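You operate a simulated robot arm through the tools that you are given. There is no shell and no other tool. Be economical: measure what you need, move in short steps, check, and stop when the job is done.

You are at the controls of a simulated two-armed robot. One attempt, no reset.

## Task
Carry the large carton with both arms and set it on the fold table. Take the kraft box on the check bench and put it away on the third shelf, aisle half from the bottom. Take the green pin and put it on the batch tray. Put the short weight on the steel table plate away on the tool shelf. Put one of the samples from the shelf deck on the ticket bench plate. Take the waste bundle on the bridge deck and put it away on the sorting table. Fetch the tides lot and set it on the bridge deck. Pull the filler drawer open. Any order will do. Set down upright: kraft box, short weight.

It is judged by the outcome, as a careful person would: the job done as asked, and still so three seconds after it is handed in. It fails if anything else is knocked over, pushed out of place, dropped, spilled or broken. Flat cloth is picked up by pressing the open fingertips on it (5 to 10 N) and closing them slowly along it; thin cloth reads only 2 to 8 mm in the jaws.

## Robot
Two 7-joint arms with two-finger parallel grippers on one trunk, on a base that drives. Base frame: it is fixed to the floor where the robot stands at the start and does not move with it; the origin is under the middle of the robot, x ahead of it, y to its left, z up; the surface under the hand at the start is at about z = 860. Lengths are in mm, angles in degrees, forces in N, time in s.
The left shoulder is at the start at [70, 134, 1151], the right one opposite. With the tool pointing down near the work surface each hand reaches from about 180 to 660 mm from the robot's upright axis, wherever it stands, measured 20 degrees to its own side. Places, roughly: batch tray (51x21x11 cm) [-1000, 800, 400]; bridge deck [-5400, 3800, 900]; filler drawer [400, 0, 700]; fold table [-2700, -1500, 900]; green pin (3x3x13 cm) [-1200, 1100, 900]; kraft box [-1000, 1000, 1000]; large carton (38x18x13 cm) [500, 200, 900]; sample [-4500, 4500, 1000]; short weight (10x5x9 cm) [-1000, 2500, 900]; sorting table [-3500, -3600, 800]; third shelf, aisle half [-1700, -3900, 1200]; ticket bench plate [-400, 6000, 900]; tides lot [-5500, 4250, 1000]; tool shelf (24x52 cm) [-5200, -100, 480]; waste bundle [-5000, 3750, 1000]. Payload 1.57 kg a hand.
Tool frame (each hand has its own): the origin (TCP) lies between the finger pads and is the grasp point; the fingertips stand 30 mm ahead of it; z points along the fingers, y is the line along which they close. Largest opening 80 mm; finger width 17, thickness 12; the body of the gripper, 40 by 82 mm, starts 80 mm behind the TCP.
Orientation is that of the tool frame in the base frame, as a unit quaternion [x, y, z, w]. With the fingers straight down and closing along the base's y, the tool's x points along the base's -x, its y along +y and its z along -z.

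## Interface
- The arms move only by the tool play_rows. It takes "left_increments", "right_increments" or both (then of equal length, played together; a hand with none holds still); each is a list of rows, each an object (a shift or turn left out is 0, a gripper value left out holds the last) with "grip": the opening, from 0 (shut) to 1 (fully open); "slide": the shift along the base's x, y, z in mm, a list of three; "angular": the turn, a rotation vector about the base's x, y, z in degrees, a list of three. In form: [{"grip": grip, "slide": [x, y, z], "angular": [wx, wy, wz]}, ...]. A call has 1 to 20 rows; each row is the pose to reach, as a shift and turn from the pose commanded when the call began. Rows are played at 5 a second. More than 50 mm and 8.6 degrees between two rows, or a gripper value outside its range, and nothing of the call is played. A pose out of reach is approached as far as the arm can. The call stops where the force on the tool passes 40 N (or 10 N more than at its start, if that is more) or the arm is blocked; 0.2 s more then pass. Each finger travels about 153 mm/s and halts on what it meets, pressing with about 33 N; the grip force reading is that of the motor and also rises with nothing between the fingers. The clock runs only during rows and for 0.2 s after the last one: add rows that repeat a pose to give the fingers time. The reply holds the time, the measured pose of the TCP, the force on the tool along the base axes, the opening and the grip force, in the units named above and with some noise, with the torque about the TCP (base axes, N m) and any sound that the robot's microphone picked up, and new pictures: "views" is both (left out), scene, wrist or none (wrist: the cameras of the hands that moved).
- Cameras (640 x 400 px; columns grow to the right, rows downward): "scene" is now at [111.9, 23.8, 1347.8]; the picture's right is [0.32, -0.95, 0.00], its down [-0.83, -0.28, -0.49] and it looks along [0.46, 0.16, -0.87] (base axes); focal length 214 px, centre (320, 200). "left" rides on the left gripper at [72, 7, -122] in its tool frame; the picture's right is [-0.09, 1.00, 0.00], its down [-0.84, -0.08, -0.54] and it looks along [-0.54, -0.05, 0.84] (tool axes); focal length 238 px, centre (320, 200). "right" rides on the right gripper at [72, -7, -122] in its tool frame; the picture's right is [0.09, 1.00, 0.00], its down [-0.84, 0.08, -0.54] and it looks along [-0.54, 0.05, 0.84] (tool axes); focal length 238 px, centre (320, 200). There is no depth. A picture from a camera that has moved, and an enlarged one, comes with that camera's place and axes in the base frame and with its lens.
- slide_trunk(by): slides the trunk up (or, below 0, down) by that many mm; the arms and the scene camera ride with it, the base frame stays. It gives what a move gives, with no picture.
- steer(legs): drives the robot by 1 to 6 legs, each [ahead, left, turn to the left] in mm, mm and degrees, along the robot's own axes; the way and the turn of a leg run together, so that a leg with both is an arc; at most 1500 mm and 180 degrees a leg. The arms and the cameras ride along, it lands a little off, and it stops where it bumps. It gives what a move gives, and a new picture of the scene camera.
- turn_head(pan, tilt): turns the head with the scene camera to pan (to the left, within 86 degrees either way) and tilt (down, from -29 to 69), counted from straight ahead of the robot. It gives what a move gives, and a new picture of the scene camera.
- enlarge(camera, box): a new picture of the part [left, top, right, bottom] of that camera's present view, enlarged. No time passes.
- finish_job(): hands the job in; it is judged then, once.

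Work in short steps. Places have to be worked out from the pictures, the camera data and where the tool is seen: move nearer, look again, correct. Check each grasp and each placing, and mend what went wrong. You have 207 turns and 260 pictures in all, those below and enlarged ones among them. Open the grippers and draw the arms clear of the work before you hand the job in, unless the task says otherwise; then end with one line.

The tools are called after ">>>" by a JSON object that holds its "op" and its "data". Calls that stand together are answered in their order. play_rows: Moves the arms, as the interface text tells. Its arguments: {"type":"object","properties":{"left_increments":{"type":"array"},"right_increments":{"type":"array"},"views":{"type":"string","enum":["both","scene","wrist","none"]}},"required":[]} The other tools are called the same way: slide_trunk (by) slides the trunk up or down; steer (legs) drives the base; turn_head (pan, tilt) turns the head that bears the scene camera; enlarge (camera, box) takes an enlarged picture of a part of a camera's view; finish_job () hands the job in.

At the start:

```text
time: 0.0
left_tool_pos: [439.7, 311.9, 1106.8]
left_tcp_rot: [-0.002, 1.0, -0.001, 0.0]
left_force: [0.6, 0.4, -1.0]
left_moment: [-0.01, -0.01, 0.0]
left_gripper_width: 80.1
left_gripper_force: 0.1
right_tool_pos: [451.3, -73.6, 1089.5]
right_tcp_rot: [0.0, 1.0, -0.001, 0.001]
right_force: [0.8, -0.2, 0.7]
right_moment: [-0.03, 0.0, 0.02]
right_gripper_width: 79.9
right_gripper_force: 0.0
trunk travel left (down, up): [-725.0, 215.0]
robot x, y, heading: [3.8, -0.2, 0.1]
head pan, tilt: [18.7, 60.9]
```

scene: 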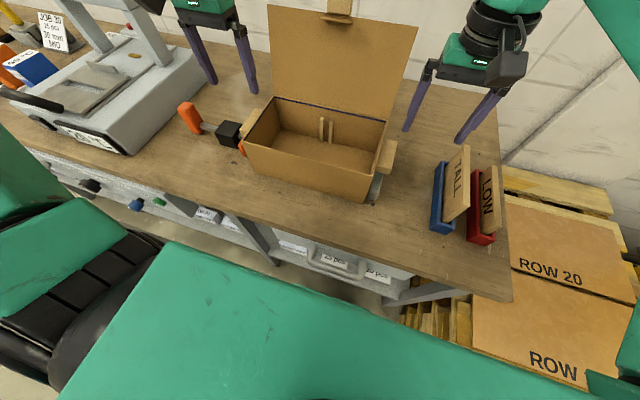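
right: 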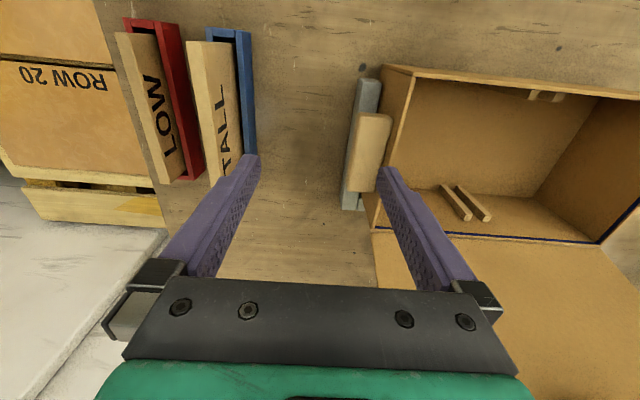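
left: 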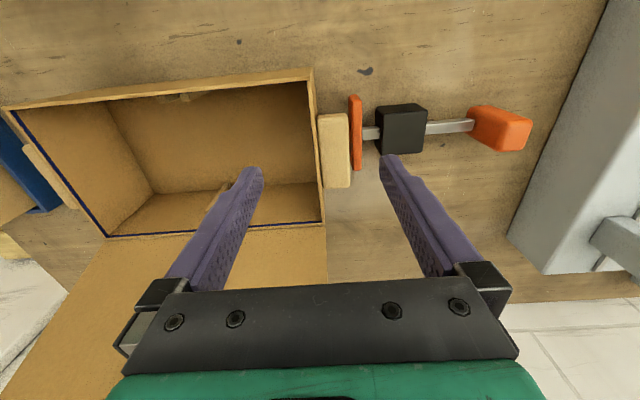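

I start by looking closely at the carton and its surroundings.

>>> {"op": "enlarge", "data": {"camera": "scene", "box": [160, 60, 520, 285]}}

>>> {"op": "turn_head", "data": {"pan": 0, "tilt": 40}}

```text
1.78 times, centred on (340, 172) of scene
camera zoom: at [111.9, 23.8, 1347.8], right [0.32, -0.95, 0.0], down [-0.83, -0.28, -0.49], along [0.46, 0.16, -0.87], focal length 381 px, centre (284, 249)
```

zoom: 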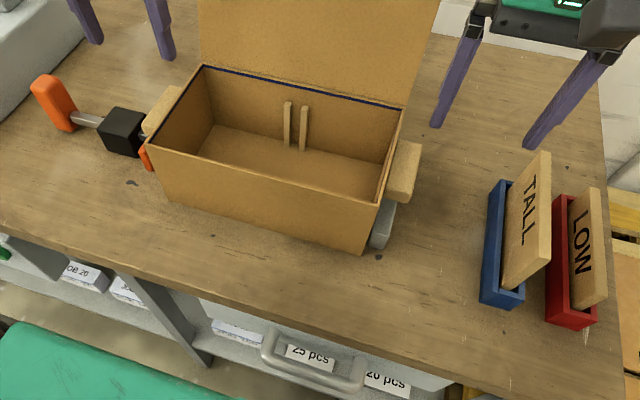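

```text
time: 0.8
left_tool_pos: [439.7, 311.2, 1107.4]
left_tcp_rot: [-0.001, 1.0, 0.0, 0.0]
left_force: [0.4, 1.5, 0.5]
left_moment: [-0.01, 0.0, -0.01]
left_gripper_width: 80.1
left_gripper_force: 0.0
right_tool_pos: [451.2, -75.9, 1090.6]
right_tcp_rot: [0.0, 1.0, -0.001, 0.0]
right_force: [0.4, 0.7, -0.5]
right_moment: [-0.03, 0.0, 0.01]
right_gripper_width: 79.7
right_gripper_force: 0.0
trunk travel left (down, up): [-725.0, 215.0]
robot x, y, heading: [3.6, 1.0, -0.2]
head pan, tilt: [0.0, 40.0]
camera scene: at [134.8, 2.8, 1375.5], right [0.0, -1.0, 0.0], down [-0.64, 0.0, -0.77], along [0.77, 0.0, -0.64], focal length 214 px, centre (320, 200)
```

scene: 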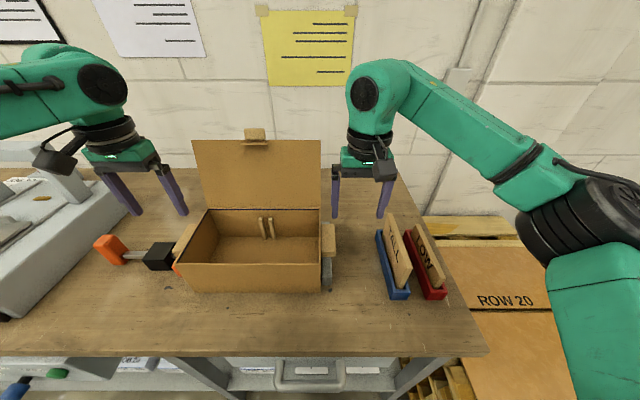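

The carton appears held between a push clamp (orange) and a stop. I read the posters on the wall and look closely at the clamp.

>>> {"op": "enlarge", "data": {"camera": "scene", "box": [80, 0, 400, 200]}}

>>> {"op": "enlarge", "data": {"camera": "scene", "box": [80, 180, 360, 355]}}

>>> {"op": "enlarge", "data": {"camera": "left", "box": [280, 60, 560, 235]}}

```text
2.00 times, centred on (240, 100) of scene
camera zoom: at [134.8, 2.8, 1375.5], right [0.0, -1.0, 0.0], down [-0.64, 0.0, -0.77], along [0.77, 0.0, -0.64], focal length 429 px, centre (480, 400)
```

zoom: 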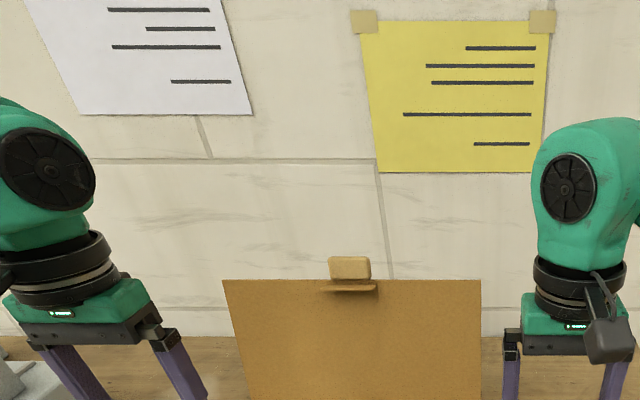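

```text
2.29 times, centred on (220, 268) of scene
camera zoom: at [134.8, 2.8, 1375.5], right [0.0, -1.0, 0.0], down [-0.64, 0.0, -0.77], along [0.77, 0.0, -0.64], focal length 490 px, centre (549, 46)
```

zoom: 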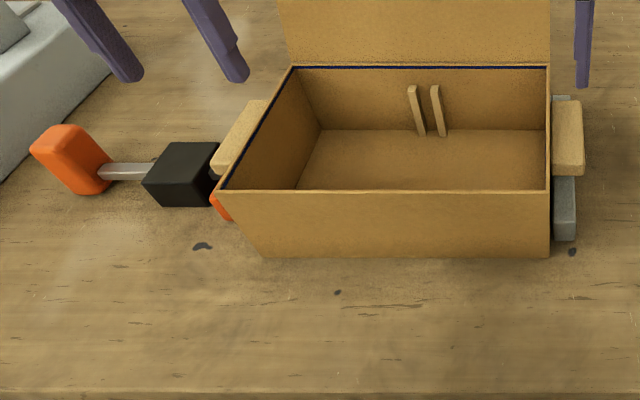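

```text
2.29 times, centred on (420, 148) of left
camera zoom: at [369.0, 318.1, 1230.0], right [0.09, 1.0, 0.0], down [0.84, -0.08, 0.54], along [0.54, -0.05, -0.84], focal length 545 px, centre (91, 320)
```

zoom: 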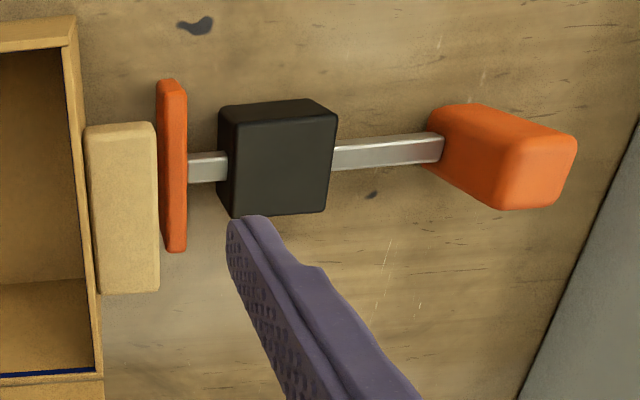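

The carton sits between an orange clamp pad (left) and a grey stop. I judge the clamp rod at about (478, 490, 903) and its knob at about (488, 560, 905). I turn the left hand so it closes along x and bring it above the rod.

>>> {"op": "play_rows", "data": {"left_increments": [{"grip": 1, "slide": [4, 17, 0], "angular": [0, 0, -8.2]}, {"slide": [8, 34, 0], "angular": [0, 0, -16.4]}, {"slide": [12, 51, 0], "angular": [0, 0, -24.6]}, {"slide": [16, 68, 0], "angular": [0, 0, -32.8]}, {"slide": [20, 85, 0], "angular": [0, 0, -41]}, {"slide": [24, 102, 0], "angular": [0, 0, -49.2]}, {"slide": [28, 119, 0], "angular": [0, 0, -57.4]}, {"slide": [32, 136, 0], "angular": [0, 0, -65.6]}, {"slide": [36, 153, -20], "angular": [0, 0, -73.8]}, {"slide": [38, 170, -50], "angular": [0, 0, -82]}, {"slide": [38, 188, -80], "angular": [0, 0, -90]}, {"slide": [38, 188, -80], "angular": [0, 0, -90]}], "views": "both"}}

```text
time: 3.4
left_tool_pos: [477.2, 499.0, 1028.7]
left_tcp_rot: [0.707, 0.707, 0.0, 0.0]
left_force: [0.0, 1.0, -0.1]
left_moment: [0.02, -0.01, -0.04]
left_gripper_width: 79.9
left_gripper_force: 0.0
right_tool_pos: [452.0, -76.3, 1089.6]
right_tcp_rot: [0.0, 1.0, 0.0, 0.0]
right_force: [0.1, -1.0, 0.0]
right_moment: [0.04, 0.04, -0.01]
right_gripper_width: 80.1
right_gripper_force: 0.0
trunk travel left (down, up): [-725.0, 215.0]
robot x, y, heading: [0.3, 0.3, 0.3]
head pan, tilt: [0.0, 40.0]
camera scene: at [134.6, 2.2, 1375.6], right [0.0, -1.0, 0.0], down [-0.64, 0.0, -0.77], along [0.77, 0.0, -0.64], focal length 214 px, centre (320, 200)
camera left: at [485.4, 570.9, 1150.9], right [1.0, -0.09, 0.0], down [-0.08, -0.84, 0.54], along [-0.05, -0.54, -0.84], focal length 238 px, centre (320, 200)
```

scene: 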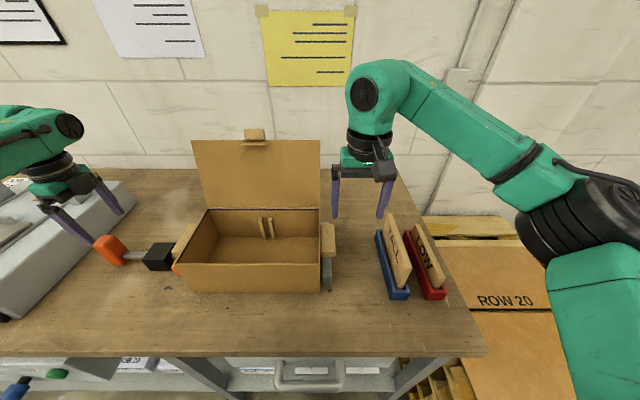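
left: 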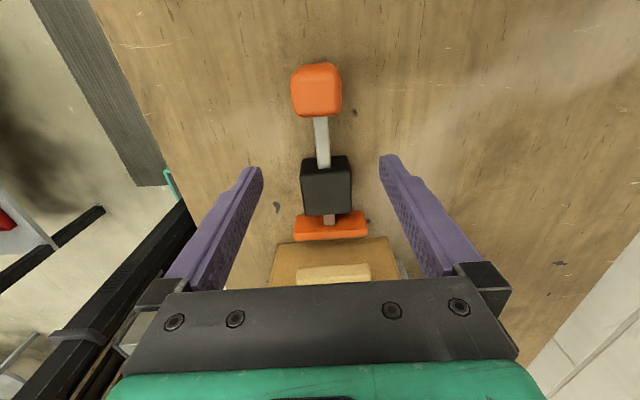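

Rod centre refined to (479, 490). I descend around it and close on it.

>>> {"op": "play_rows", "data": {"left_increments": [{"slide": [2, -6, -40]}, {"slide": [2, -6, -80]}, {"slide": [2, -6, -120], "grip": 1}, {"slide": [2, -6, -120], "grip": 0.4}, {"slide": [2, -6, -120], "grip": 0}, {"slide": [2, -6, -120], "grip": 0}], "views": "wrist"}}

```text
time: 4.8
left_tool_pos: [480.1, 493.3, 905.7]
left_tcp_rot: [0.707, 0.707, 0.0, 0.0]
left_force: [0.5, -0.2, 0.0]
left_moment: [-0.02, -0.01, 0.03]
left_gripper_width: 0.0
left_gripper_force: 21.4
right_tool_pos: [451.6, -75.5, 1089.6]
right_tcp_rot: [0.0, 1.0, 0.001, 0.0]
right_force: [-0.1, 0.3, 0.7]
right_moment: [0.01, 0.01, -0.01]
right_gripper_width: 80.2
right_gripper_force: 0.1
trunk travel left (down, up): [-725.0, 215.0]
robot x, y, heading: [-0.8, 0.1, -0.0]
head pan, tilt: [0.0, 40.0]
camera left: at [487.8, 565.3, 1029.6], right [1.0, -0.09, 0.0], down [-0.08, -0.84, 0.54], along [-0.05, -0.54, -0.84], focal length 238 px, centre (320, 200)
```

left: 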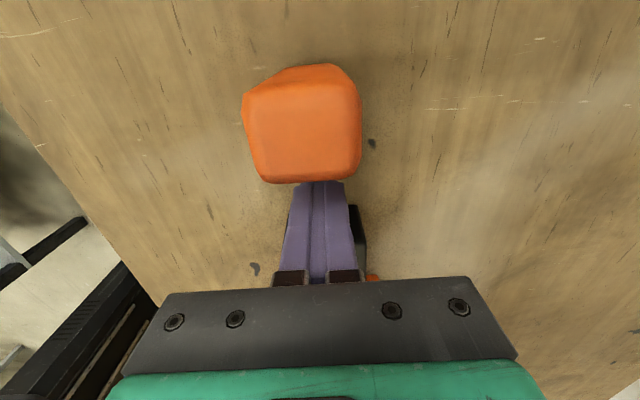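

The fingers shut on nothing, but they stand behind the knob; I push the knob along +y with them.

>>> {"op": "play_rows", "data": {"left_increments": [{"slide": [0, 10, 0]}, {"slide": [0, 20, 0]}, {"slide": [0, 30, 0]}, {"slide": [0, 40, 0]}, {"slide": [0, 50, 0]}, {"slide": [0, 60, 0]}], "views": "both"}}

```text
time: 5.8
left_tool_pos: [483.1, 512.2, 906.5]
left_tcp_rot: [0.711, 0.703, -0.012, 0.007]
left_force: [4.3, -25.2, 4.9]
left_moment: [1.18, 0.42, 0.18]
left_gripper_width: 0.0
left_gripper_force: 21.1
right_tool_pos: [450.2, -82.5, 1089.9]
right_tcp_rot: [0.002, 1.0, 0.003, 0.001]
right_force: [-1.2, 0.3, 0.3]
right_moment: [-0.01, -0.02, 0.02]
right_gripper_width: 80.0
right_gripper_force: 0.1
trunk travel left (down, up): [-725.0, 215.0]
robot x, y, heading: [0.3, -2.2, -0.3]
head pan, tilt: [0.0, 40.0]
stopped in row 4 (left hand): the force on the tool passed its limit at 48 N (the readings are from after the stop); the commanded pose is now the measured one
camera scene: at [132.9, -4.2, 1376.2], right [0.0, -1.0, 0.0], down [-0.64, 0.01, -0.77], along [0.77, 0.0, -0.64], focal length 214 px, centre (320, 200)
camera left: at [491.3, 586.3, 1027.3], right [0.99, -0.1, 0.0], down [-0.08, -0.82, 0.56], along [-0.06, -0.56, -0.83], focal length 238 px, centre (320, 200)
```

scene: 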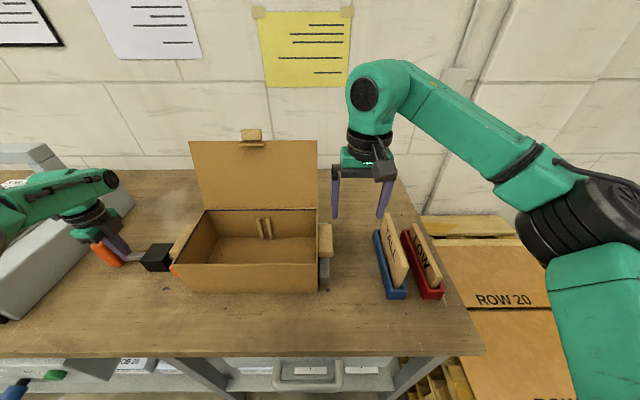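
left: 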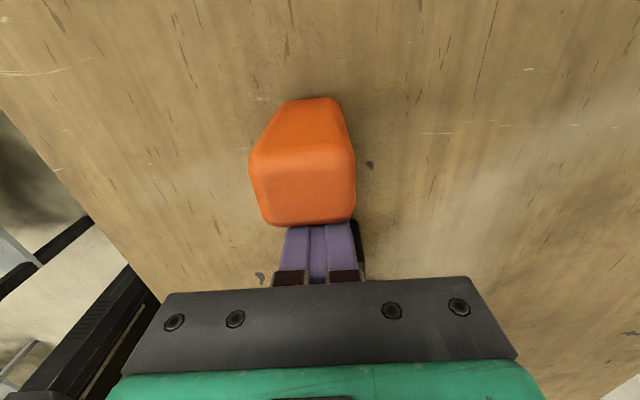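

The knob did not move and stands tall (about 518–553 in y, up to z 946). I push once more but slowly, to tell friction from a block.

>>> {"op": "play_rows", "data": {"left_increments": [{"slide": [0, 1, 0]}, {"slide": [0, 2, 0]}, {"slide": [0, 3, 0]}, {"slide": [0, 4, 0]}, {"slide": [0, 5, 0]}, {"slide": [0, 6, 0]}, {"slide": [0, 7, 0]}, {"slide": [0, 8, 0]}, {"slide": [0, 9, 0]}, {"slide": [0, 10, 0]}], "views": "none"}}

```text
time: 6.7
left_tool_pos: [482.6, 511.7, 905.9]
left_tcp_rot: [0.712, 0.702, -0.011, 0.008]
left_force: [5.0, -22.7, 4.2]
left_moment: [1.16, 0.22, 0.18]
left_gripper_width: 0.4
left_gripper_force: 21.3
right_tool_pos: [448.5, -82.8, 1090.7]
right_tcp_rot: [0.004, 1.0, 0.002, 0.001]
right_force: [-0.1, 1.2, -0.7]
right_moment: [-0.03, -0.05, 0.0]
right_gripper_width: 80.0
right_gripper_force: 0.1
trunk travel left (down, up): [-725.0, 215.0]
robot x, y, heading: [0.6, -2.3, -0.6]
head pan, tilt: [0.0, 40.0]
stopped in row 4 (left hand): the force on the tool passed its limit at 41 N (the readings are from after the stop); the commanded pose is now the measured one
```

It is solidly blocked that way. I back off, rise, and look closely at the mechanism.

>>> {"op": "play_rows", "data": {"left_increments": [{"slide": [-3, -16, 0], "grip": 0}, {"slide": [-3, -16, 40], "grip": 0.2}, {"slide": [-3, -16, 90], "grip": 1}, {"slide": [-3, -16, 130]}, {"slide": [-3, 50, 150]}, {"slide": [-3, 100, 150]}], "views": "none"}}

>>> {"op": "enlarge", "data": {"camera": "scene", "box": [70, 210, 230, 310]}}

>>> {"op": "enlarge", "data": {"camera": "left", "box": [220, 80, 420, 280]}}

```text
refused: row 5 steps farther than a row can; nothing moved
```

```text
4.00 times, centred on (150, 260) of scene
camera zoom: at [132.2, -4.2, 1376.1], right [-0.01, -1.0, 0.0], down [-0.64, 0.01, -0.77], along [0.77, 0.0, -0.64], focal length 858 px, centre (1000, -40)
```

zoom: 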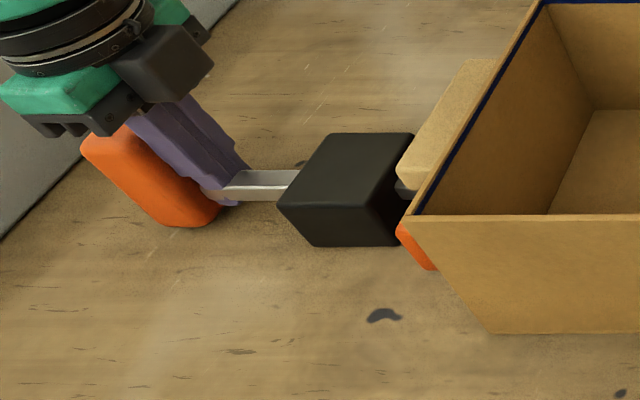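

```text
2.00 times, centred on (320, 180) of left
camera zoom: at [491.5, 586.6, 1026.6], right [0.99, -0.11, 0.0], down [-0.09, -0.82, 0.57], along [-0.06, -0.56, -0.82], focal length 477 px, centre (320, 240)
```

zoom: 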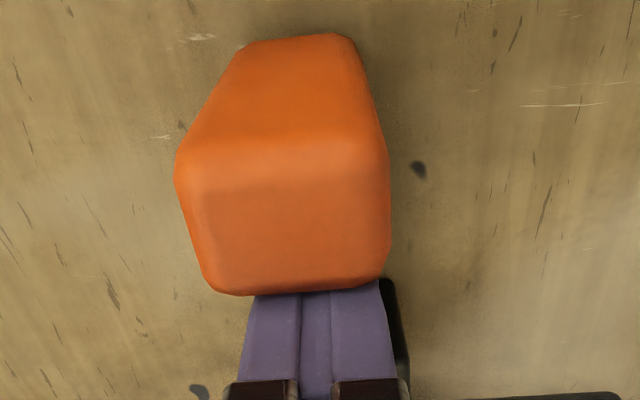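

Pulling along the rod is blocked, so it is likely a lever that lifts. I back off, rise over the knob, and come down to grip the knob itself at (479, 536).

>>> {"op": "play_rows", "data": {"left_increments": [{"slide": [-3, -12, 0], "grip": 0, "angular": [1.5, 0, 0.8]}, {"slide": [-3, -12, 45], "grip": 0, "angular": [1.5, 0, 0.8]}, {"slide": [-3, -12, 90], "angular": [1.5, 0, 0.8]}, {"slide": [-3, 24, 110], "angular": [1.5, 0, 0.8], "grip": 1}, {"slide": [-3, 24, 110], "angular": [1.5, 0, 0.8], "grip": 1}, {"slide": [-3, 24, 65], "angular": [1.5, 0, 0.8], "grip": 1}, {"slide": [-3, 24, 22], "angular": [1.5, 0, 0.8], "grip": 1}, {"slide": [-3, 24, 22], "angular": [1.5, 0, 0.8], "grip": 0}, {"slide": [-3, 24, 22], "angular": [1.5, 0, 0.8], "grip": 0}], "views": "wrist"}}

```text
time: 8.7
left_tool_pos: [479.7, 544.6, 933.5]
left_tcp_rot: [0.705, 0.709, 0.0, -0.004]
left_force: [-0.5, -2.6, -9.4]
left_moment: [1.06, -2.34, -0.25]
left_gripper_width: 39.6
left_gripper_force: 44.8
left hand out of reach, approached as far as the arm can: row 7, 8, 9
right_tool_pos: [452.8, -78.2, 1088.7]
right_tcp_rot: [0.002, 1.0, 0.0, 0.0]
right_force: [-0.1, 0.6, 0.5]
right_moment: [0.0, 0.02, -0.03]
right_gripper_width: 80.1
right_gripper_force: 0.0
trunk travel left (down, up): [-725.0, 215.0]
robot x, y, heading: [-0.4, 2.8, -0.0]
head pan, tilt: [0.0, 40.0]
camera left: at [487.0, 616.1, 1057.4], right [1.0, -0.09, -0.01], down [-0.07, -0.84, 0.54], along [-0.05, -0.54, -0.84], focal length 238 px, centre (320, 200)
```

left: 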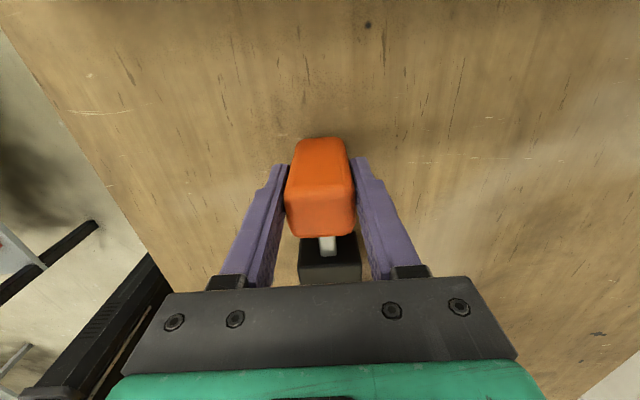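

The knob is held (39.6 mm). I test lifting it gently.

>>> {"op": "play_rows", "data": {"left_increments": [{"slide": [0, 0, 4]}, {"slide": [0, 0, 8]}, {"slide": [0, -1, 14], "angular": [4, 0, 0]}, {"slide": [0, -1, 20], "angular": [8, 0, 0]}], "views": "wrist"}}

```text
time: 9.4
left_tool_pos: [479.5, 544.6, 935.1]
left_tcp_rot: [0.706, 0.708, -0.011, -0.003]
left_force: [4.4, 1.7, -21.3]
left_moment: [0.71, -2.67, -0.29]
left_gripper_width: 40.3
left_gripper_force: 45.1
right_tool_pos: [454.0, -74.6, 1088.8]
right_tcp_rot: [0.003, 1.0, -0.002, -0.001]
right_force: [0.9, 0.1, 0.4]
right_moment: [0.01, 0.02, 0.02]
right_gripper_width: 80.0
right_gripper_force: 0.0
trunk travel left (down, up): [-725.0, 215.0]
robot x, y, heading: [-1.5, 1.3, -0.2]
head pan, tilt: [0.0, 40.0]
stopped in row 3 (left hand): the force on the tool passed its limit at 42 N (the readings are from after the stop); the commanded pose is now the measured one
camera left: at [488.8, 618.0, 1057.5], right [1.0, -0.09, -0.02], down [-0.07, -0.83, 0.55], along [-0.06, -0.55, -0.83], focal length 238 px, centre (320, 200)
```

left: 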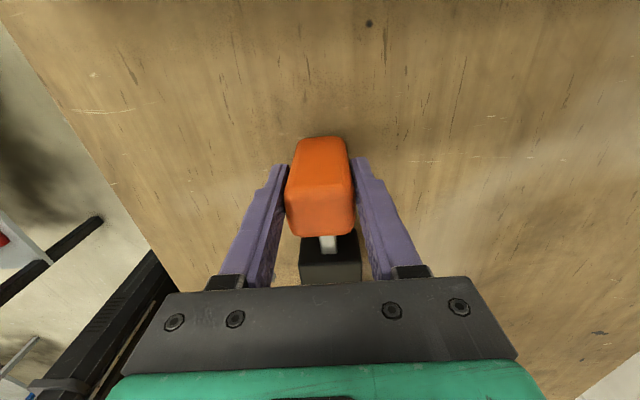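

Not a lift lever either. I test a sideways swing, then a twist about the rod axis.

>>> {"op": "play_rows", "data": {"left_increments": [{"slide": [0, 0, -2]}, {"slide": [5, 0, -2]}, {"slide": [10, 0, -2]}, {"slide": [15, 0, -2]}], "views": "none"}}

>>> {"op": "play_rows", "data": {"left_increments": [{"slide": [-5, 0, 0]}, {"slide": [-10, 0, 0]}, {"slide": [-15, 0, 0]}, {"slide": [-20, 0, 0]}], "views": "none"}}

>>> {"op": "play_rows", "data": {"left_increments": [{"slide": [2.2, 0, 0], "angular": [0, 4, 0]}, {"slide": [4.5, 0, 0], "angular": [0, 8, 0]}, {"slide": [6.7, 0, -1], "angular": [0, 12, 0]}, {"slide": [8.8, 0, -1], "angular": [0, 16, 0]}], "views": "none"}}

>>> {"op": "play_rows", "data": {"left_increments": [{"slide": [-2.2, 0, 0], "angular": [0, -4, 0]}, {"slide": [-4.5, 0, 0], "angular": [0, -8, 0]}, {"slide": [-6.7, 0, -1], "angular": [0, -12, 0]}, {"slide": [-8.8, 0, -1], "angular": [0, -16, 0]}], "views": "wrist"}}

```text
time: 10.4
left_tool_pos: [479.9, 543.4, 935.2]
left_tcp_rot: [0.707, 0.708, -0.01, -0.004]
left_force: [9.9, 6.1, -7.7]
left_moment: [-1.21, -2.17, -0.8]
left_gripper_width: 40.4
left_gripper_force: 44.9
left hand out of reach, approached as far as the arm can: row 2, 3, 4
right_tool_pos: [453.3, -77.0, 1089.3]
right_tcp_rot: [0.003, 1.0, -0.002, -0.002]
right_force: [-1.0, -0.3, -0.1]
right_moment: [0.01, 0.01, -0.01]
right_gripper_width: 79.8
right_gripper_force: 0.1
trunk travel left (down, up): [-725.0, 215.0]
robot x, y, heading: [2.9, -3.6, -0.3]
head pan, tilt: [0.0, 40.0]
```

```text
time: 11.0
left_tool_pos: [479.4, 542.9, 935.6]
left_tcp_rot: [0.708, 0.707, -0.001, 0.003]
left_force: [16.7, 0.5, -17.9]
left_moment: [1.43, -0.46, 0.53]
left_gripper_width: 40.1
left_gripper_force: 44.9
right_tool_pos: [456.5, -78.0, 1087.7]
right_tcp_rot: [0.005, 1.0, -0.002, -0.003]
right_force: [-0.2, -0.5, 0.1]
right_moment: [0.01, -0.03, -0.01]
right_gripper_width: 80.0
right_gripper_force: 0.1
trunk travel left (down, up): [-725.0, 215.0]
robot x, y, heading: [-1.6, -2.3, -0.7]
head pan, tilt: [0.0, 40.0]
stopped in row 3 (left hand): the force on the tool passed its limit at 42 N (the readings are from after the stop); the commanded pose is now the measured one
```

```text
time: 11.8
left_tool_pos: [480.1, 538.9, 947.0]
left_tcp_rot: [0.71, 0.704, -0.026, -0.018]
left_force: [25.9, 4.5, -36.5]
left_moment: [0.76, -1.89, 0.77]
left_gripper_width: 42.0
left_gripper_force: 44.6
left hand out of reach, approached as far as the arm can: row 1, 2, 3
right_tool_pos: [457.5, -76.5, 1087.3]
right_tcp_rot: [0.006, 1.0, -0.002, -0.003]
right_force: [-1.4, 0.5, -0.1]
right_moment: [0.01, -0.05, -0.01]
right_gripper_width: 80.0
right_gripper_force: 0.0
trunk travel left (down, up): [-725.0, 215.0]
robot x, y, heading: [0.1, -1.3, -0.5]
head pan, tilt: [0.0, 40.0]
stopped in row 3 (left hand): the force on the tool passed its limit at 121 N (the readings are from after the stop); the commanded pose is now the measured one
```

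```text
time: 12.8
left_tool_pos: [476.2, 537.7, 950.9]
left_tcp_rot: [0.707, 0.7, 0.075, 0.076]
left_force: [47.0, 8.1, -2.4]
left_moment: [0.27, 1.67, 0.73]
left_gripper_width: 46.8
left_gripper_force: 45.1
right_tool_pos: [462.8, -79.7, 1085.2]
right_tcp_rot: [0.005, 1.0, 0.0, -0.006]
right_force: [-0.2, -0.4, -0.3]
right_moment: [-0.05, 0.0, -0.01]
right_gripper_width: 80.4
right_gripper_force: 0.0
trunk travel left (down, up): [-725.0, 215.0]
robot x, y, heading: [-0.6, -0.3, -0.5]
head pan, tilt: [0.0, 40.0]
camera left: at [457.8, 610.5, 1072.0], right [0.97, -0.1, 0.21], down [-0.2, -0.84, 0.51], along [0.12, -0.54, -0.83], focal length 238 px, centre (320, 200)
```

left: 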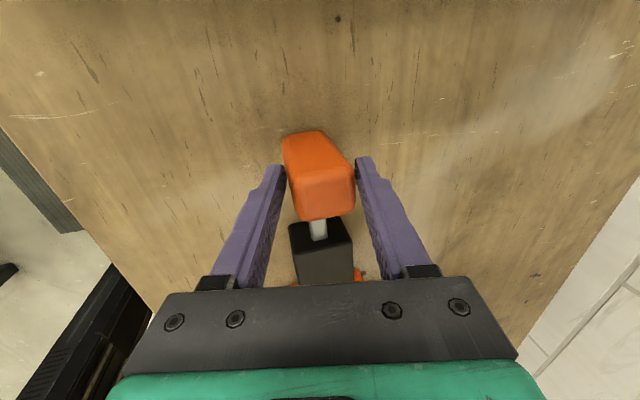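

The numbers show the clamp is in fact already open: its pad is at y≈355, well clear of the carton wall (y≈305), so it needs nothing. The carton handles (z 952–970, x 440–525, 40 mm wide) can be gripped from the front with fingers pointing +x. I free the knob and rise.

>>> {"op": "play_rows", "data": {"left_increments": [{"grip": 1}, {"grip": 1}, {"slide": [0, 0, 40], "grip": 1, "angular": [0, 6, 0]}, {"slide": [0, 0, 80], "angular": [0, 12.2, 0]}, {"slide": [0, 0, 120], "angular": [0, 12.2, 0]}, {"slide": [-30, -30, 150], "angular": [0, 12.2, 0]}], "views": "none"}}

>>> {"op": "steer", "data": {"legs": [[-220, 0, 0]]}}

```text
refused: row 6 steps farther than a row can; nothing moved
```

```text
time: 13.6
left_tool_pos: [475.6, 537.2, 952.9]
left_tcp_rot: [0.706, 0.698, 0.082, 0.086]
left_force: [28.3, 0.4, -18.7]
left_moment: [0.69, 1.07, 0.77]
left_gripper_width: 47.4
left_gripper_force: 44.7
right_tool_pos: [454.0, -78.6, 1085.8]
right_tcp_rot: [0.008, 1.0, -0.002, -0.005]
right_force: [-0.9, 0.6, -0.3]
right_moment: [-0.01, -0.01, -0.03]
right_gripper_width: 80.0
right_gripper_force: 0.0
trunk travel left (down, up): [-725.0, 215.0]
robot x, y, heading: [-6.6, -2.8, -0.8]
head pan, tilt: [0.0, 40.0]
stopped in leg 1: the force on the tool passed its limit at 67 N (the readings are from after the stop); the commanded pose is now the measured one
camera scene: at [141.4, 5.4, 1374.1], right [-0.01, -1.0, 0.0], down [-0.65, 0.01, -0.76], along [0.76, -0.01, -0.65], focal length 214 px, centre (320, 200)
```

scene: 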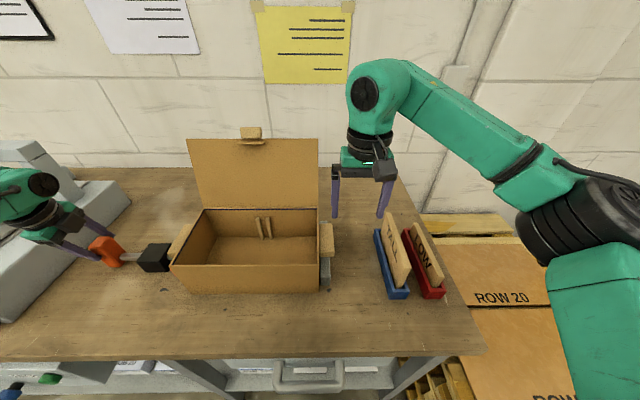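

The stop protected things; the clamp hand must let go first. Opening and rising now.

>>> {"op": "play_rows", "data": {"left_increments": [{"grip": 1}, {"grip": 1}, {"slide": [0, 0, 40], "grip": 1, "angular": [0, 6, 0]}, {"slide": [0, 0, 80], "angular": [0, 12.2, 0]}, {"slide": [0, 0, 120], "angular": [0, 12.2, 0]}, {"slide": [-20, -20, 150], "angular": [0, 12.2, 0]}], "views": "none"}}

>>> {"op": "enlarge", "data": {"camera": "scene", "box": [60, 190, 360, 310]}}

```text
time: 14.9
left_tool_pos: [441.9, 513.0, 1112.5]
left_tcp_rot: [0.71, 0.704, 0.011, 0.011]
left_force: [-0.4, -0.6, 0.7]
left_moment: [0.02, -0.02, 0.01]
left_gripper_width: 80.0
left_gripper_force: 0.1
right_tool_pos: [442.2, -84.1, 1091.9]
right_tcp_rot: [0.006, 1.0, 0.001, 0.001]
right_force: [0.2, -0.3, 0.0]
right_moment: [0.03, -0.06, -0.01]
right_gripper_width: 80.0
right_gripper_force: 0.1
trunk travel left (down, up): [-725.0, 215.0]
robot x, y, heading: [-2.0, 0.9, -0.9]
head pan, tilt: [0.0, 40.0]
```

```text
2.13 times, centred on (210, 250) of scene
camera zoom: at [125.1, -0.9, 1376.0], right [-0.01, -1.0, 0.0], down [-0.64, 0.01, -0.77], along [0.77, -0.01, -0.64], focal length 458 px, centre (555, 93)
```

zoom: 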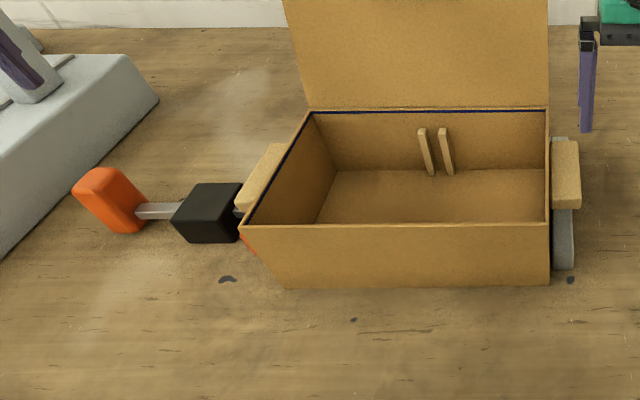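

The clamp is free and the carton unmoved. I drive back 220 mm to make room for forward-pointing hands.

>>> {"op": "steer", "data": {"legs": [[-220, 0, 0.9]]}}

```text
time: 16.6
left_tool_pos: [221.8, 521.8, 1108.3]
left_tcp_rot: [0.704, 0.71, 0.01, 0.009]
left_force: [0.4, -0.4, -1.2]
left_moment: [0.02, 0.03, 0.02]
left_gripper_width: 80.1
left_gripper_force: 0.0
right_tool_pos: [229.7, -74.5, 1090.9]
right_tcp_rot: [-0.001, 1.0, 0.0, 0.0]
right_force: [0.3, 0.7, 0.4]
right_moment: [-0.04, 0.04, 0.03]
right_gripper_width: 79.9
right_gripper_force: 0.0
trunk travel left (down, up): [-725.0, 215.0]
robot x, y, heading: [-226.0, -2.5, 0.0]
head pan, tilt: [0.0, 40.0]
camera scene: at [-86.8, 3.0, 1375.4], right [0.0, -1.0, 0.0], down [-0.64, 0.0, -0.77], along [0.77, 0.0, -0.64], focal length 214 px, centre (320, 200)
```

scene: 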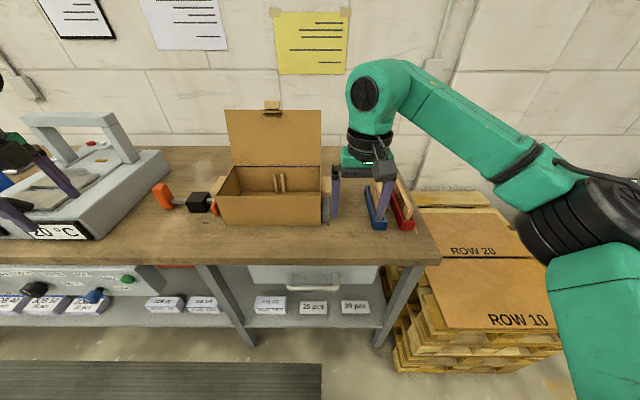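

Both hands now turn to point forward (+x), closing vertically, in front of the carton handles.

>>> {"op": "play_rows", "data": {"left_increments": [{"slide": [8.5, -12.8, 0], "angular": [0, -5.9, 0]}, {"slide": [17, -25.6, 0], "angular": [0, -11.8, 0]}, {"slide": [25.6, -38.4, 0], "angular": [0, -17.7, 0]}, {"slide": [34, -51, 0], "angular": [0, -23.6, 0]}, {"slide": [42.6, -64, 0], "angular": [0, -29.5, 0]}, {"slide": [51, -77, 0], "angular": [0, -35.4, 0]}, {"slide": [59.7, -89.6, -20], "angular": [0, -41.3, 0]}, {"slide": [68, -102, -30], "angular": [0, -47.2, 0]}, {"slide": [76.8, -115, -40], "angular": [0, -53.1, 0]}, {"slide": [85, -128, -50], "angular": [0, -59, 0]}, {"slide": [93.8, -141, -60], "angular": [0, -64.9, 0]}, {"slide": [102, -153.6, -70], "angular": [0, -70.8, 0]}, {"slide": [111, -166, -80], "angular": [0, -76.7, 0]}, {"slide": [119, -179, -90], "angular": [0, -82.6, 0]}, {"slide": [128, -192, -98], "angular": [0, -88.5, 0]}, {"slide": [128, -192, -98], "angular": [0, -88.5, 0]}], "right_increments": [{"slide": [8, 2.6, 0], "angular": [-4.62, -4.62, 4.62]}, {"slide": [16, 5.2, 0], "angular": [-9.24, -9.24, 9.24]}, {"slide": [24, 7.8, 0], "angular": [-13.86, -13.86, 13.86]}, {"slide": [32, 10.4, 0], "angular": [-18.47, -18.47, 18.47]}, {"slide": [40, 13, 0], "angular": [-23.1, -23.1, 23.1]}, {"slide": [48, 15.6, 0], "angular": [-27.7, -27.7, 27.7]}, {"slide": [56, 18.2, -10], "angular": [-32.3, -32.3, 32.3]}, {"slide": [64, 20.8, -20], "angular": [-36.95, -36.95, 36.95]}, {"slide": [72, 23.4, -30], "angular": [-41.57, -41.57, 41.57]}, {"slide": [80, 26, -40], "angular": [-46.2, -46.2, 46.2]}, {"slide": [88, 28.6, -50], "angular": [-50.8, -50.8, 50.8]}, {"slide": [96, 31.2, -60], "angular": [-55.4, -55.4, 55.4]}, {"slide": [104, 33.8, -70], "angular": [-60, -60, 60]}, {"slide": [112, 36.4, -76], "angular": [-64.66, -64.66, 64.66]}, {"slide": [120, 39, -81], "angular": [-69.28, -69.28, 69.28]}, {"slide": [120, 39, -81], "angular": [-69.28, -69.28, 69.28]}], "views": "both"}}

```text
time: 20.0
left_tool_pos: [346.8, 329.3, 1013.3]
left_tcp_rot: [0.498, 0.501, 0.498, 0.504]
left_force: [-0.8, -0.1, -0.4]
left_moment: [0.02, 0.01, 0.0]
left_gripper_width: 80.1
left_gripper_force: 0.1
right_tool_pos: [349.2, -36.2, 1009.3]
right_tcp_rot: [0.502, -0.498, 0.501, -0.499]
right_force: [0.4, 0.4, 0.0]
right_moment: [-0.01, -0.01, 0.01]
right_gripper_width: 80.2
right_gripper_force: 0.0
trunk travel left (down, up): [-725.0, 215.0]
robot x, y, heading: [-225.8, -3.2, 0.4]
head pan, tilt: [0.0, 40.0]
camera scene: at [-89.0, 3.1, 1375.7], right [0.0, -1.0, 0.0], down [-0.64, 0.0, -0.77], along [0.77, 0.0, -0.64], focal length 214 px, centre (320, 200)
camera right: at [226.9, -107.9, 1016.2], right [0.0, -0.1, -1.0], down [-0.54, 0.84, -0.08], along [0.84, 0.54, -0.05], focal length 238 px, centre (320, 200)
camera left: at [225.3, 402.2, 1018.7], right [-0.01, -0.09, 1.0], down [-0.54, -0.84, -0.07], along [0.84, -0.54, -0.04], focal length 238 px, centre (320, 200)
```

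scene: 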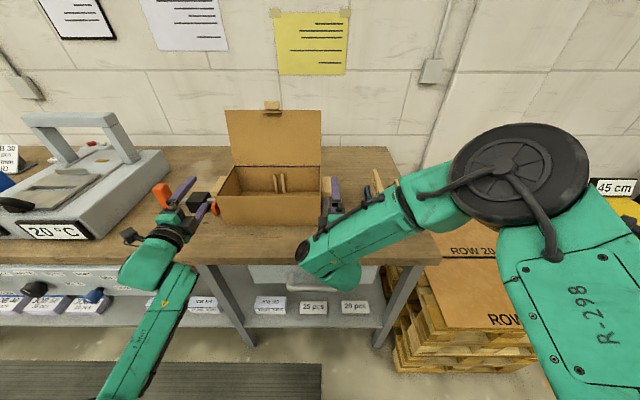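
right: 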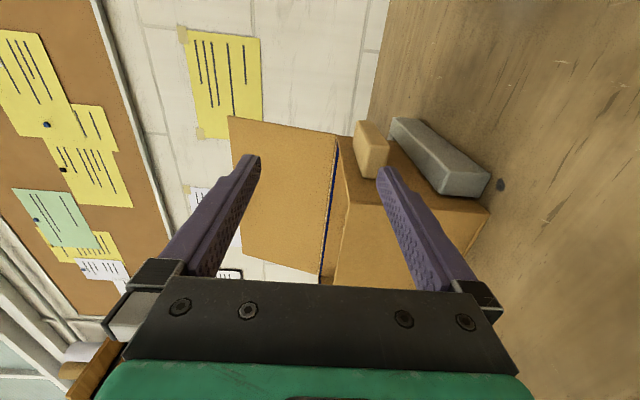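
left: 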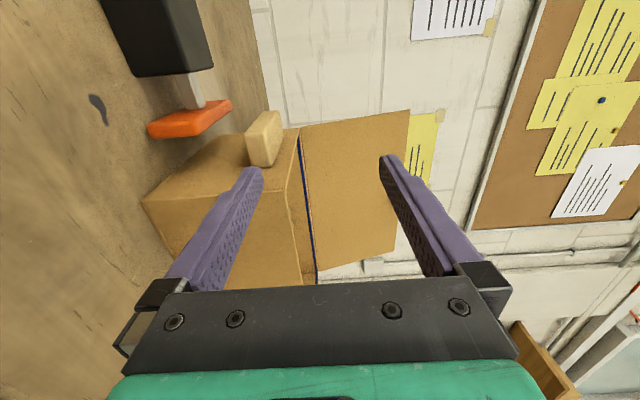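

Both handles are seen ahead at z≈956 (left y≈325, right y≈-17). I lower both hands to handle height in front of the carton and check before moving in.

>>> {"op": "play_rows", "data": {"left_increments": [{"slide": [0, -1, -30], "grip": 0.7}, {"slide": [0, -2, -57], "grip": 0.7}, {"slide": [40, -2, -57], "grip": 0.7}, {"slide": [40, -2, -57], "grip": 0.7}], "right_increments": [{"slide": [0, 6, -30], "grip": 0.7}, {"slide": [0, 16, -53], "grip": 0.7}, {"slide": [40, 16, -53], "grip": 0.7}, {"slide": [40, 16, -53], "grip": 0.7}], "views": "wrist"}}

```text
time: 21.0
left_tool_pos: [385.8, 328.9, 956.2]
left_tcp_rot: [0.497, 0.5, 0.499, 0.504]
left_force: [-0.4, 0.1, 0.2]
left_moment: [-0.01, -0.01, -0.03]
left_gripper_width: 56.0
left_gripper_force: 0.1
right_tool_pos: [387.1, -18.8, 958.5]
right_tcp_rot: [0.502, -0.499, 0.5, -0.5]
right_force: [-0.7, -0.1, -0.7]
right_moment: [-0.03, 0.01, 0.02]
right_gripper_width: 55.8
right_gripper_force: 0.1
trunk travel left (down, up): [-725.0, 215.0]
robot x, y, heading: [-222.1, -2.2, 0.1]
head pan, tilt: [0.0, 40.0]
camera right: at [266.6, -92.1, 964.0], right [0.0, -0.09, -1.0], down [-0.54, 0.84, -0.08], along [0.84, 0.54, -0.05], focal length 238 px, centre (320, 200)
camera left: at [264.5, 400.5, 962.2], right [-0.01, -0.09, 1.0], down [-0.54, -0.84, -0.07], along [0.84, -0.54, -0.04], focal length 238 px, centre (320, 200)
```

right: 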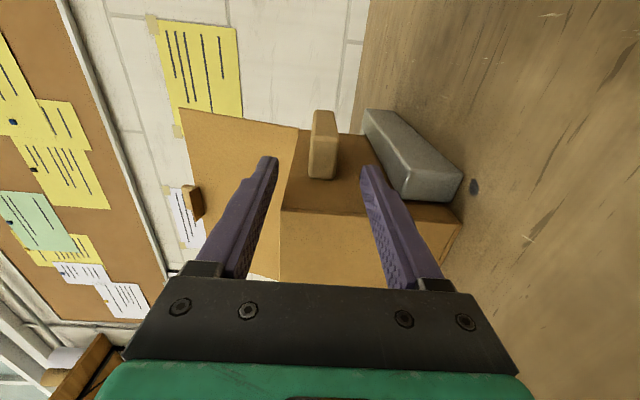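
left: 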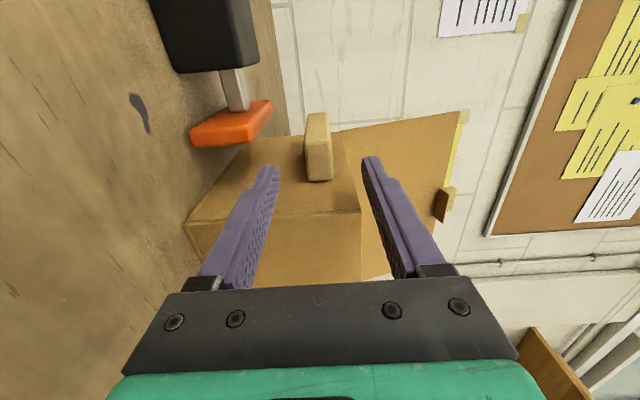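

Handles are well centred between the fingers and the clamp pad stands clear of the carton. I move in 84 mm and close both hands.

>>> {"op": "play_rows", "data": {"left_increments": [{"slide": [28, 0, 0]}, {"slide": [56, 0, 0]}, {"slide": [84, 0, 0]}, {"slide": [84, 0, 0], "grip": 0.5}, {"slide": [84, 0, 0], "grip": 0.3}, {"slide": [84, 0, 0], "grip": 0}, {"slide": [84, 0, 0], "grip": 0}], "right_increments": [{"slide": [28, 0, 0]}, {"slide": [56, 0, 0]}, {"slide": [84, 0, -2]}, {"slide": [84, 0, -2], "grip": 0.5}, {"slide": [84, 0, -2], "grip": 0.3}, {"slide": [84, 0, -2], "grip": 0}, {"slide": [84, 0, -2], "grip": 0}], "views": "scene"}}

```text
time: 22.6
left_tool_pos: [469.8, 326.8, 953.8]
left_tcp_rot: [0.498, 0.501, 0.499, 0.502]
left_force: [1.0, -1.3, 3.5]
left_moment: [0.17, 1.15, -0.06]
left_gripper_width: 21.9
left_gripper_force: 33.4
right_tool_pos: [471.6, -18.5, 954.8]
right_tcp_rot: [0.501, -0.499, 0.499, -0.5]
right_force: [-0.9, 2.2, -0.3]
right_moment: [0.03, -0.37, -0.2]
right_gripper_width: 22.0
right_gripper_force: 33.0
trunk travel left (down, up): [-725.0, 215.0]
robot x, y, heading: [-225.8, -0.4, 0.1]
head pan, tilt: [0.0, 40.0]
camera scene: at [-88.8, 2.9, 1375.7], right [0.0, -1.0, 0.0], down [-0.64, 0.0, -0.77], along [0.77, 0.0, -0.64], focal length 214 px, centre (320, 200)
```

scene: 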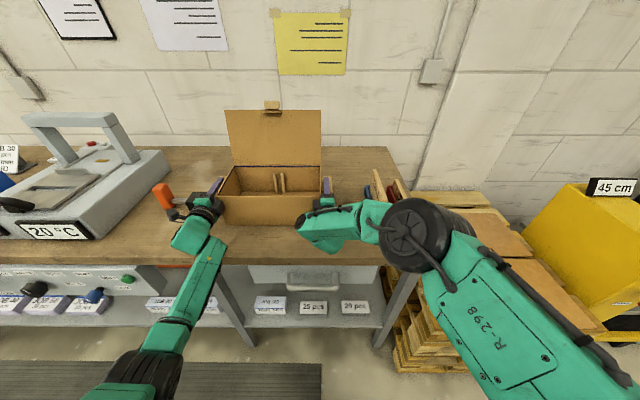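

Both handles are held (22 mm each). I lift together 30 mm and check.

>>> {"op": "play_rows", "data": {"left_increments": [{"slide": [0, 0, 6]}, {"slide": [0, 0, 12]}, {"slide": [0, 0, 18]}, {"slide": [0, 0, 24]}, {"slide": [0, 0, 30]}, {"slide": [0, 0, 45]}, {"slide": [0, 0, 60]}], "right_increments": [{"slide": [0, 0, 6]}, {"slide": [0, 0, 12]}, {"slide": [0, 0, 18]}, {"slide": [0, 0, 24]}, {"slide": [0, 0, 30]}, {"slide": [0, 0, 45]}, {"slide": [0, 0, 60]}], "views": "scene"}}

```text
time: 24.2
left_tool_pos: [472.6, 329.7, 1014.7]
left_tcp_rot: [0.498, 0.5, 0.499, 0.503]
left_force: [0.9, -12.5, -3.7]
left_moment: [0.51, 0.73, -0.14]
left_gripper_width: 22.0
left_gripper_force: 33.1
right_tool_pos: [473.8, -18.5, 1013.6]
right_tcp_rot: [0.501, -0.499, 0.5, -0.5]
right_force: [0.0, 12.4, 0.2]
right_moment: [0.31, -0.67, 0.33]
right_gripper_width: 21.9
right_gripper_force: 33.3
trunk travel left (down, up): [-725.0, 215.0]
robot x, y, heading: [-219.3, 0.7, 0.4]
head pan, tilt: [0.0, 40.0]
camera scene: at [-87.5, 3.3, 1375.5], right [0.0, -1.0, 0.0], down [-0.64, 0.0, -0.77], along [0.77, 0.0, -0.64], focal length 214 px, centre (320, 200)
```

scene: 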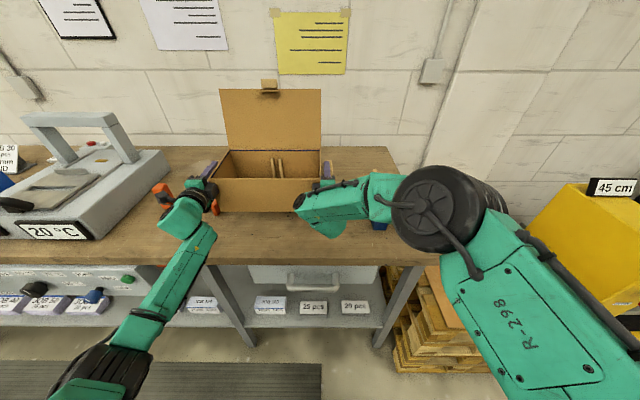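

The carton is up cleanly. I raise the trunk for clearance and then drive back.

>>> {"op": "slide_trunk", "data": {"by": 60}}

>>> {"op": "steer", "data": {"legs": [[-450, 0, 0]]}}

>>> {"op": "turn_head", "data": {"pan": -86, "tilt": 15}}

>>> {"op": "turn_head", "data": {"pan": 86, "tilt": 15}}

```text
time: 25.2
left_tool_pos: [472.4, 328.5, 1074.4]
left_tcp_rot: [0.499, 0.5, 0.499, 0.502]
left_force: [0.7, -18.1, -4.1]
left_moment: [0.5, 0.83, 0.06]
left_gripper_width: 21.8
left_gripper_force: 32.8
right_tool_pos: [472.8, -18.8, 1072.8]
right_tcp_rot: [0.501, -0.5, 0.5, -0.5]
right_force: [0.2, 18.6, 0.2]
right_moment: [0.31, -0.75, -0.01]
right_gripper_width: 21.8
right_gripper_force: 32.9
trunk travel left (down, up): [-785.0, 155.0]
robot x, y, heading: [-224.0, 0.1, 0.0]
head pan, tilt: [0.0, 40.0]
```

```text
time: 27.7
left_tool_pos: [57.7, 332.5, 1074.7]
left_tcp_rot: [0.497, 0.502, 0.5, 0.5]
left_force: [-2.3, -0.6, -0.6]
left_moment: [-0.04, 0.42, -0.39]
left_gripper_width: 22.0
left_gripper_force: 32.8
right_tool_pos: [60.6, -14.8, 1074.8]
right_tcp_rot: [0.503, -0.497, 0.499, -0.501]
right_force: [0.3, 1.4, -2.4]
right_moment: [-0.16, -0.24, -0.24]
right_gripper_width: 21.8
right_gripper_force: 32.3
trunk travel left (down, up): [-785.0, 155.0]
robot x, y, heading: [-634.5, 2.1, 0.9]
head pan, tilt: [0.0, 40.0]
stopped in leg 1: the robot was blocked; the commanded pose is now the measured one
camera scene: at [-501.0, 2.9, 1436.1], right [0.01, -1.0, 0.0], down [-0.64, -0.01, -0.77], along [0.77, 0.01, -0.64], focal length 214 px, centre (320, 200)
```

scene: 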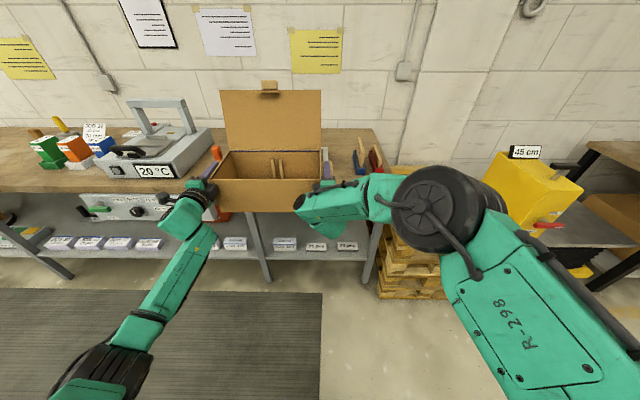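

```text
time: 29.3
left_tool_pos: [61.7, 332.5, 1072.6]
left_tcp_rot: [0.497, 0.503, 0.5, 0.5]
left_force: [1.4, -0.6, -2.5]
left_moment: [0.35, 0.49, 0.19]
left_gripper_width: 21.6
left_gripper_force: 33.1
right_tool_pos: [64.9, -13.4, 1071.8]
right_tcp_rot: [0.504, -0.498, 0.497, -0.501]
right_force: [-1.1, 1.5, 0.5]
right_moment: [0.21, -0.35, 0.1]
right_gripper_width: 21.8
right_gripper_force: 33.0
trunk travel left (down, up): [-785.0, 155.0]
robot x, y, heading: [-630.9, -6.2, 0.6]
head pan, tilt: [-85.9, 15.0]
camera scene: at [-573.0, -90.4, 1475.1], right [-1.0, -0.08, 0.0], down [-0.02, 0.26, -0.97], along [0.08, -0.96, -0.26], focal length 214 px, centre (320, 200)
```

scene: 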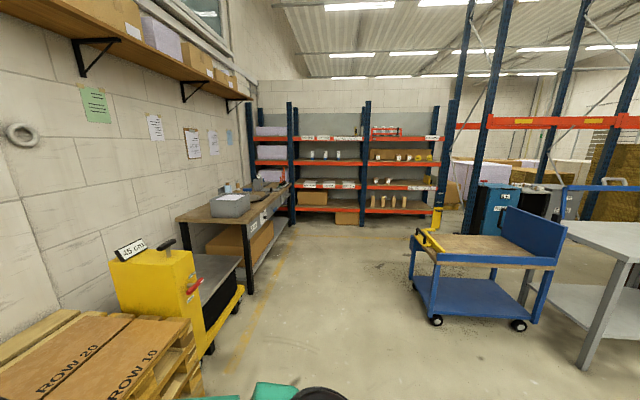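

```text
time: 31.9
left_tool_pos: [62.3, 332.3, 1072.1]
left_tcp_rot: [0.498, 0.502, 0.5, 0.5]
left_force: [1.2, -0.7, -2.3]
left_moment: [0.27, 0.54, -0.04]
left_gripper_width: 22.3
left_gripper_force: 33.3
right_tool_pos: [64.7, -13.9, 1072.6]
right_tcp_rot: [0.505, -0.497, 0.497, -0.501]
right_force: [1.5, 1.2, -0.8]
right_moment: [0.11, -0.46, 0.05]
right_gripper_width: 21.6
right_gripper_force: 32.7
trunk travel left (down, up): [-785.0, 155.0]
robot x, y, heading: [-629.9, -0.7, 0.7]
head pan, tilt: [85.9, 15.0]
camera scene: at [-575.2, 95.9, 1475.1], right [1.0, -0.06, 0.0], down [-0.02, -0.26, -0.97], along [0.06, 0.96, -0.26], focal length 214 px, centre (320, 200)
```

scene: 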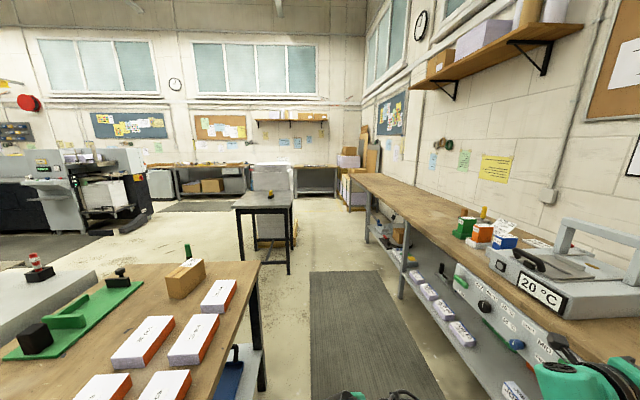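

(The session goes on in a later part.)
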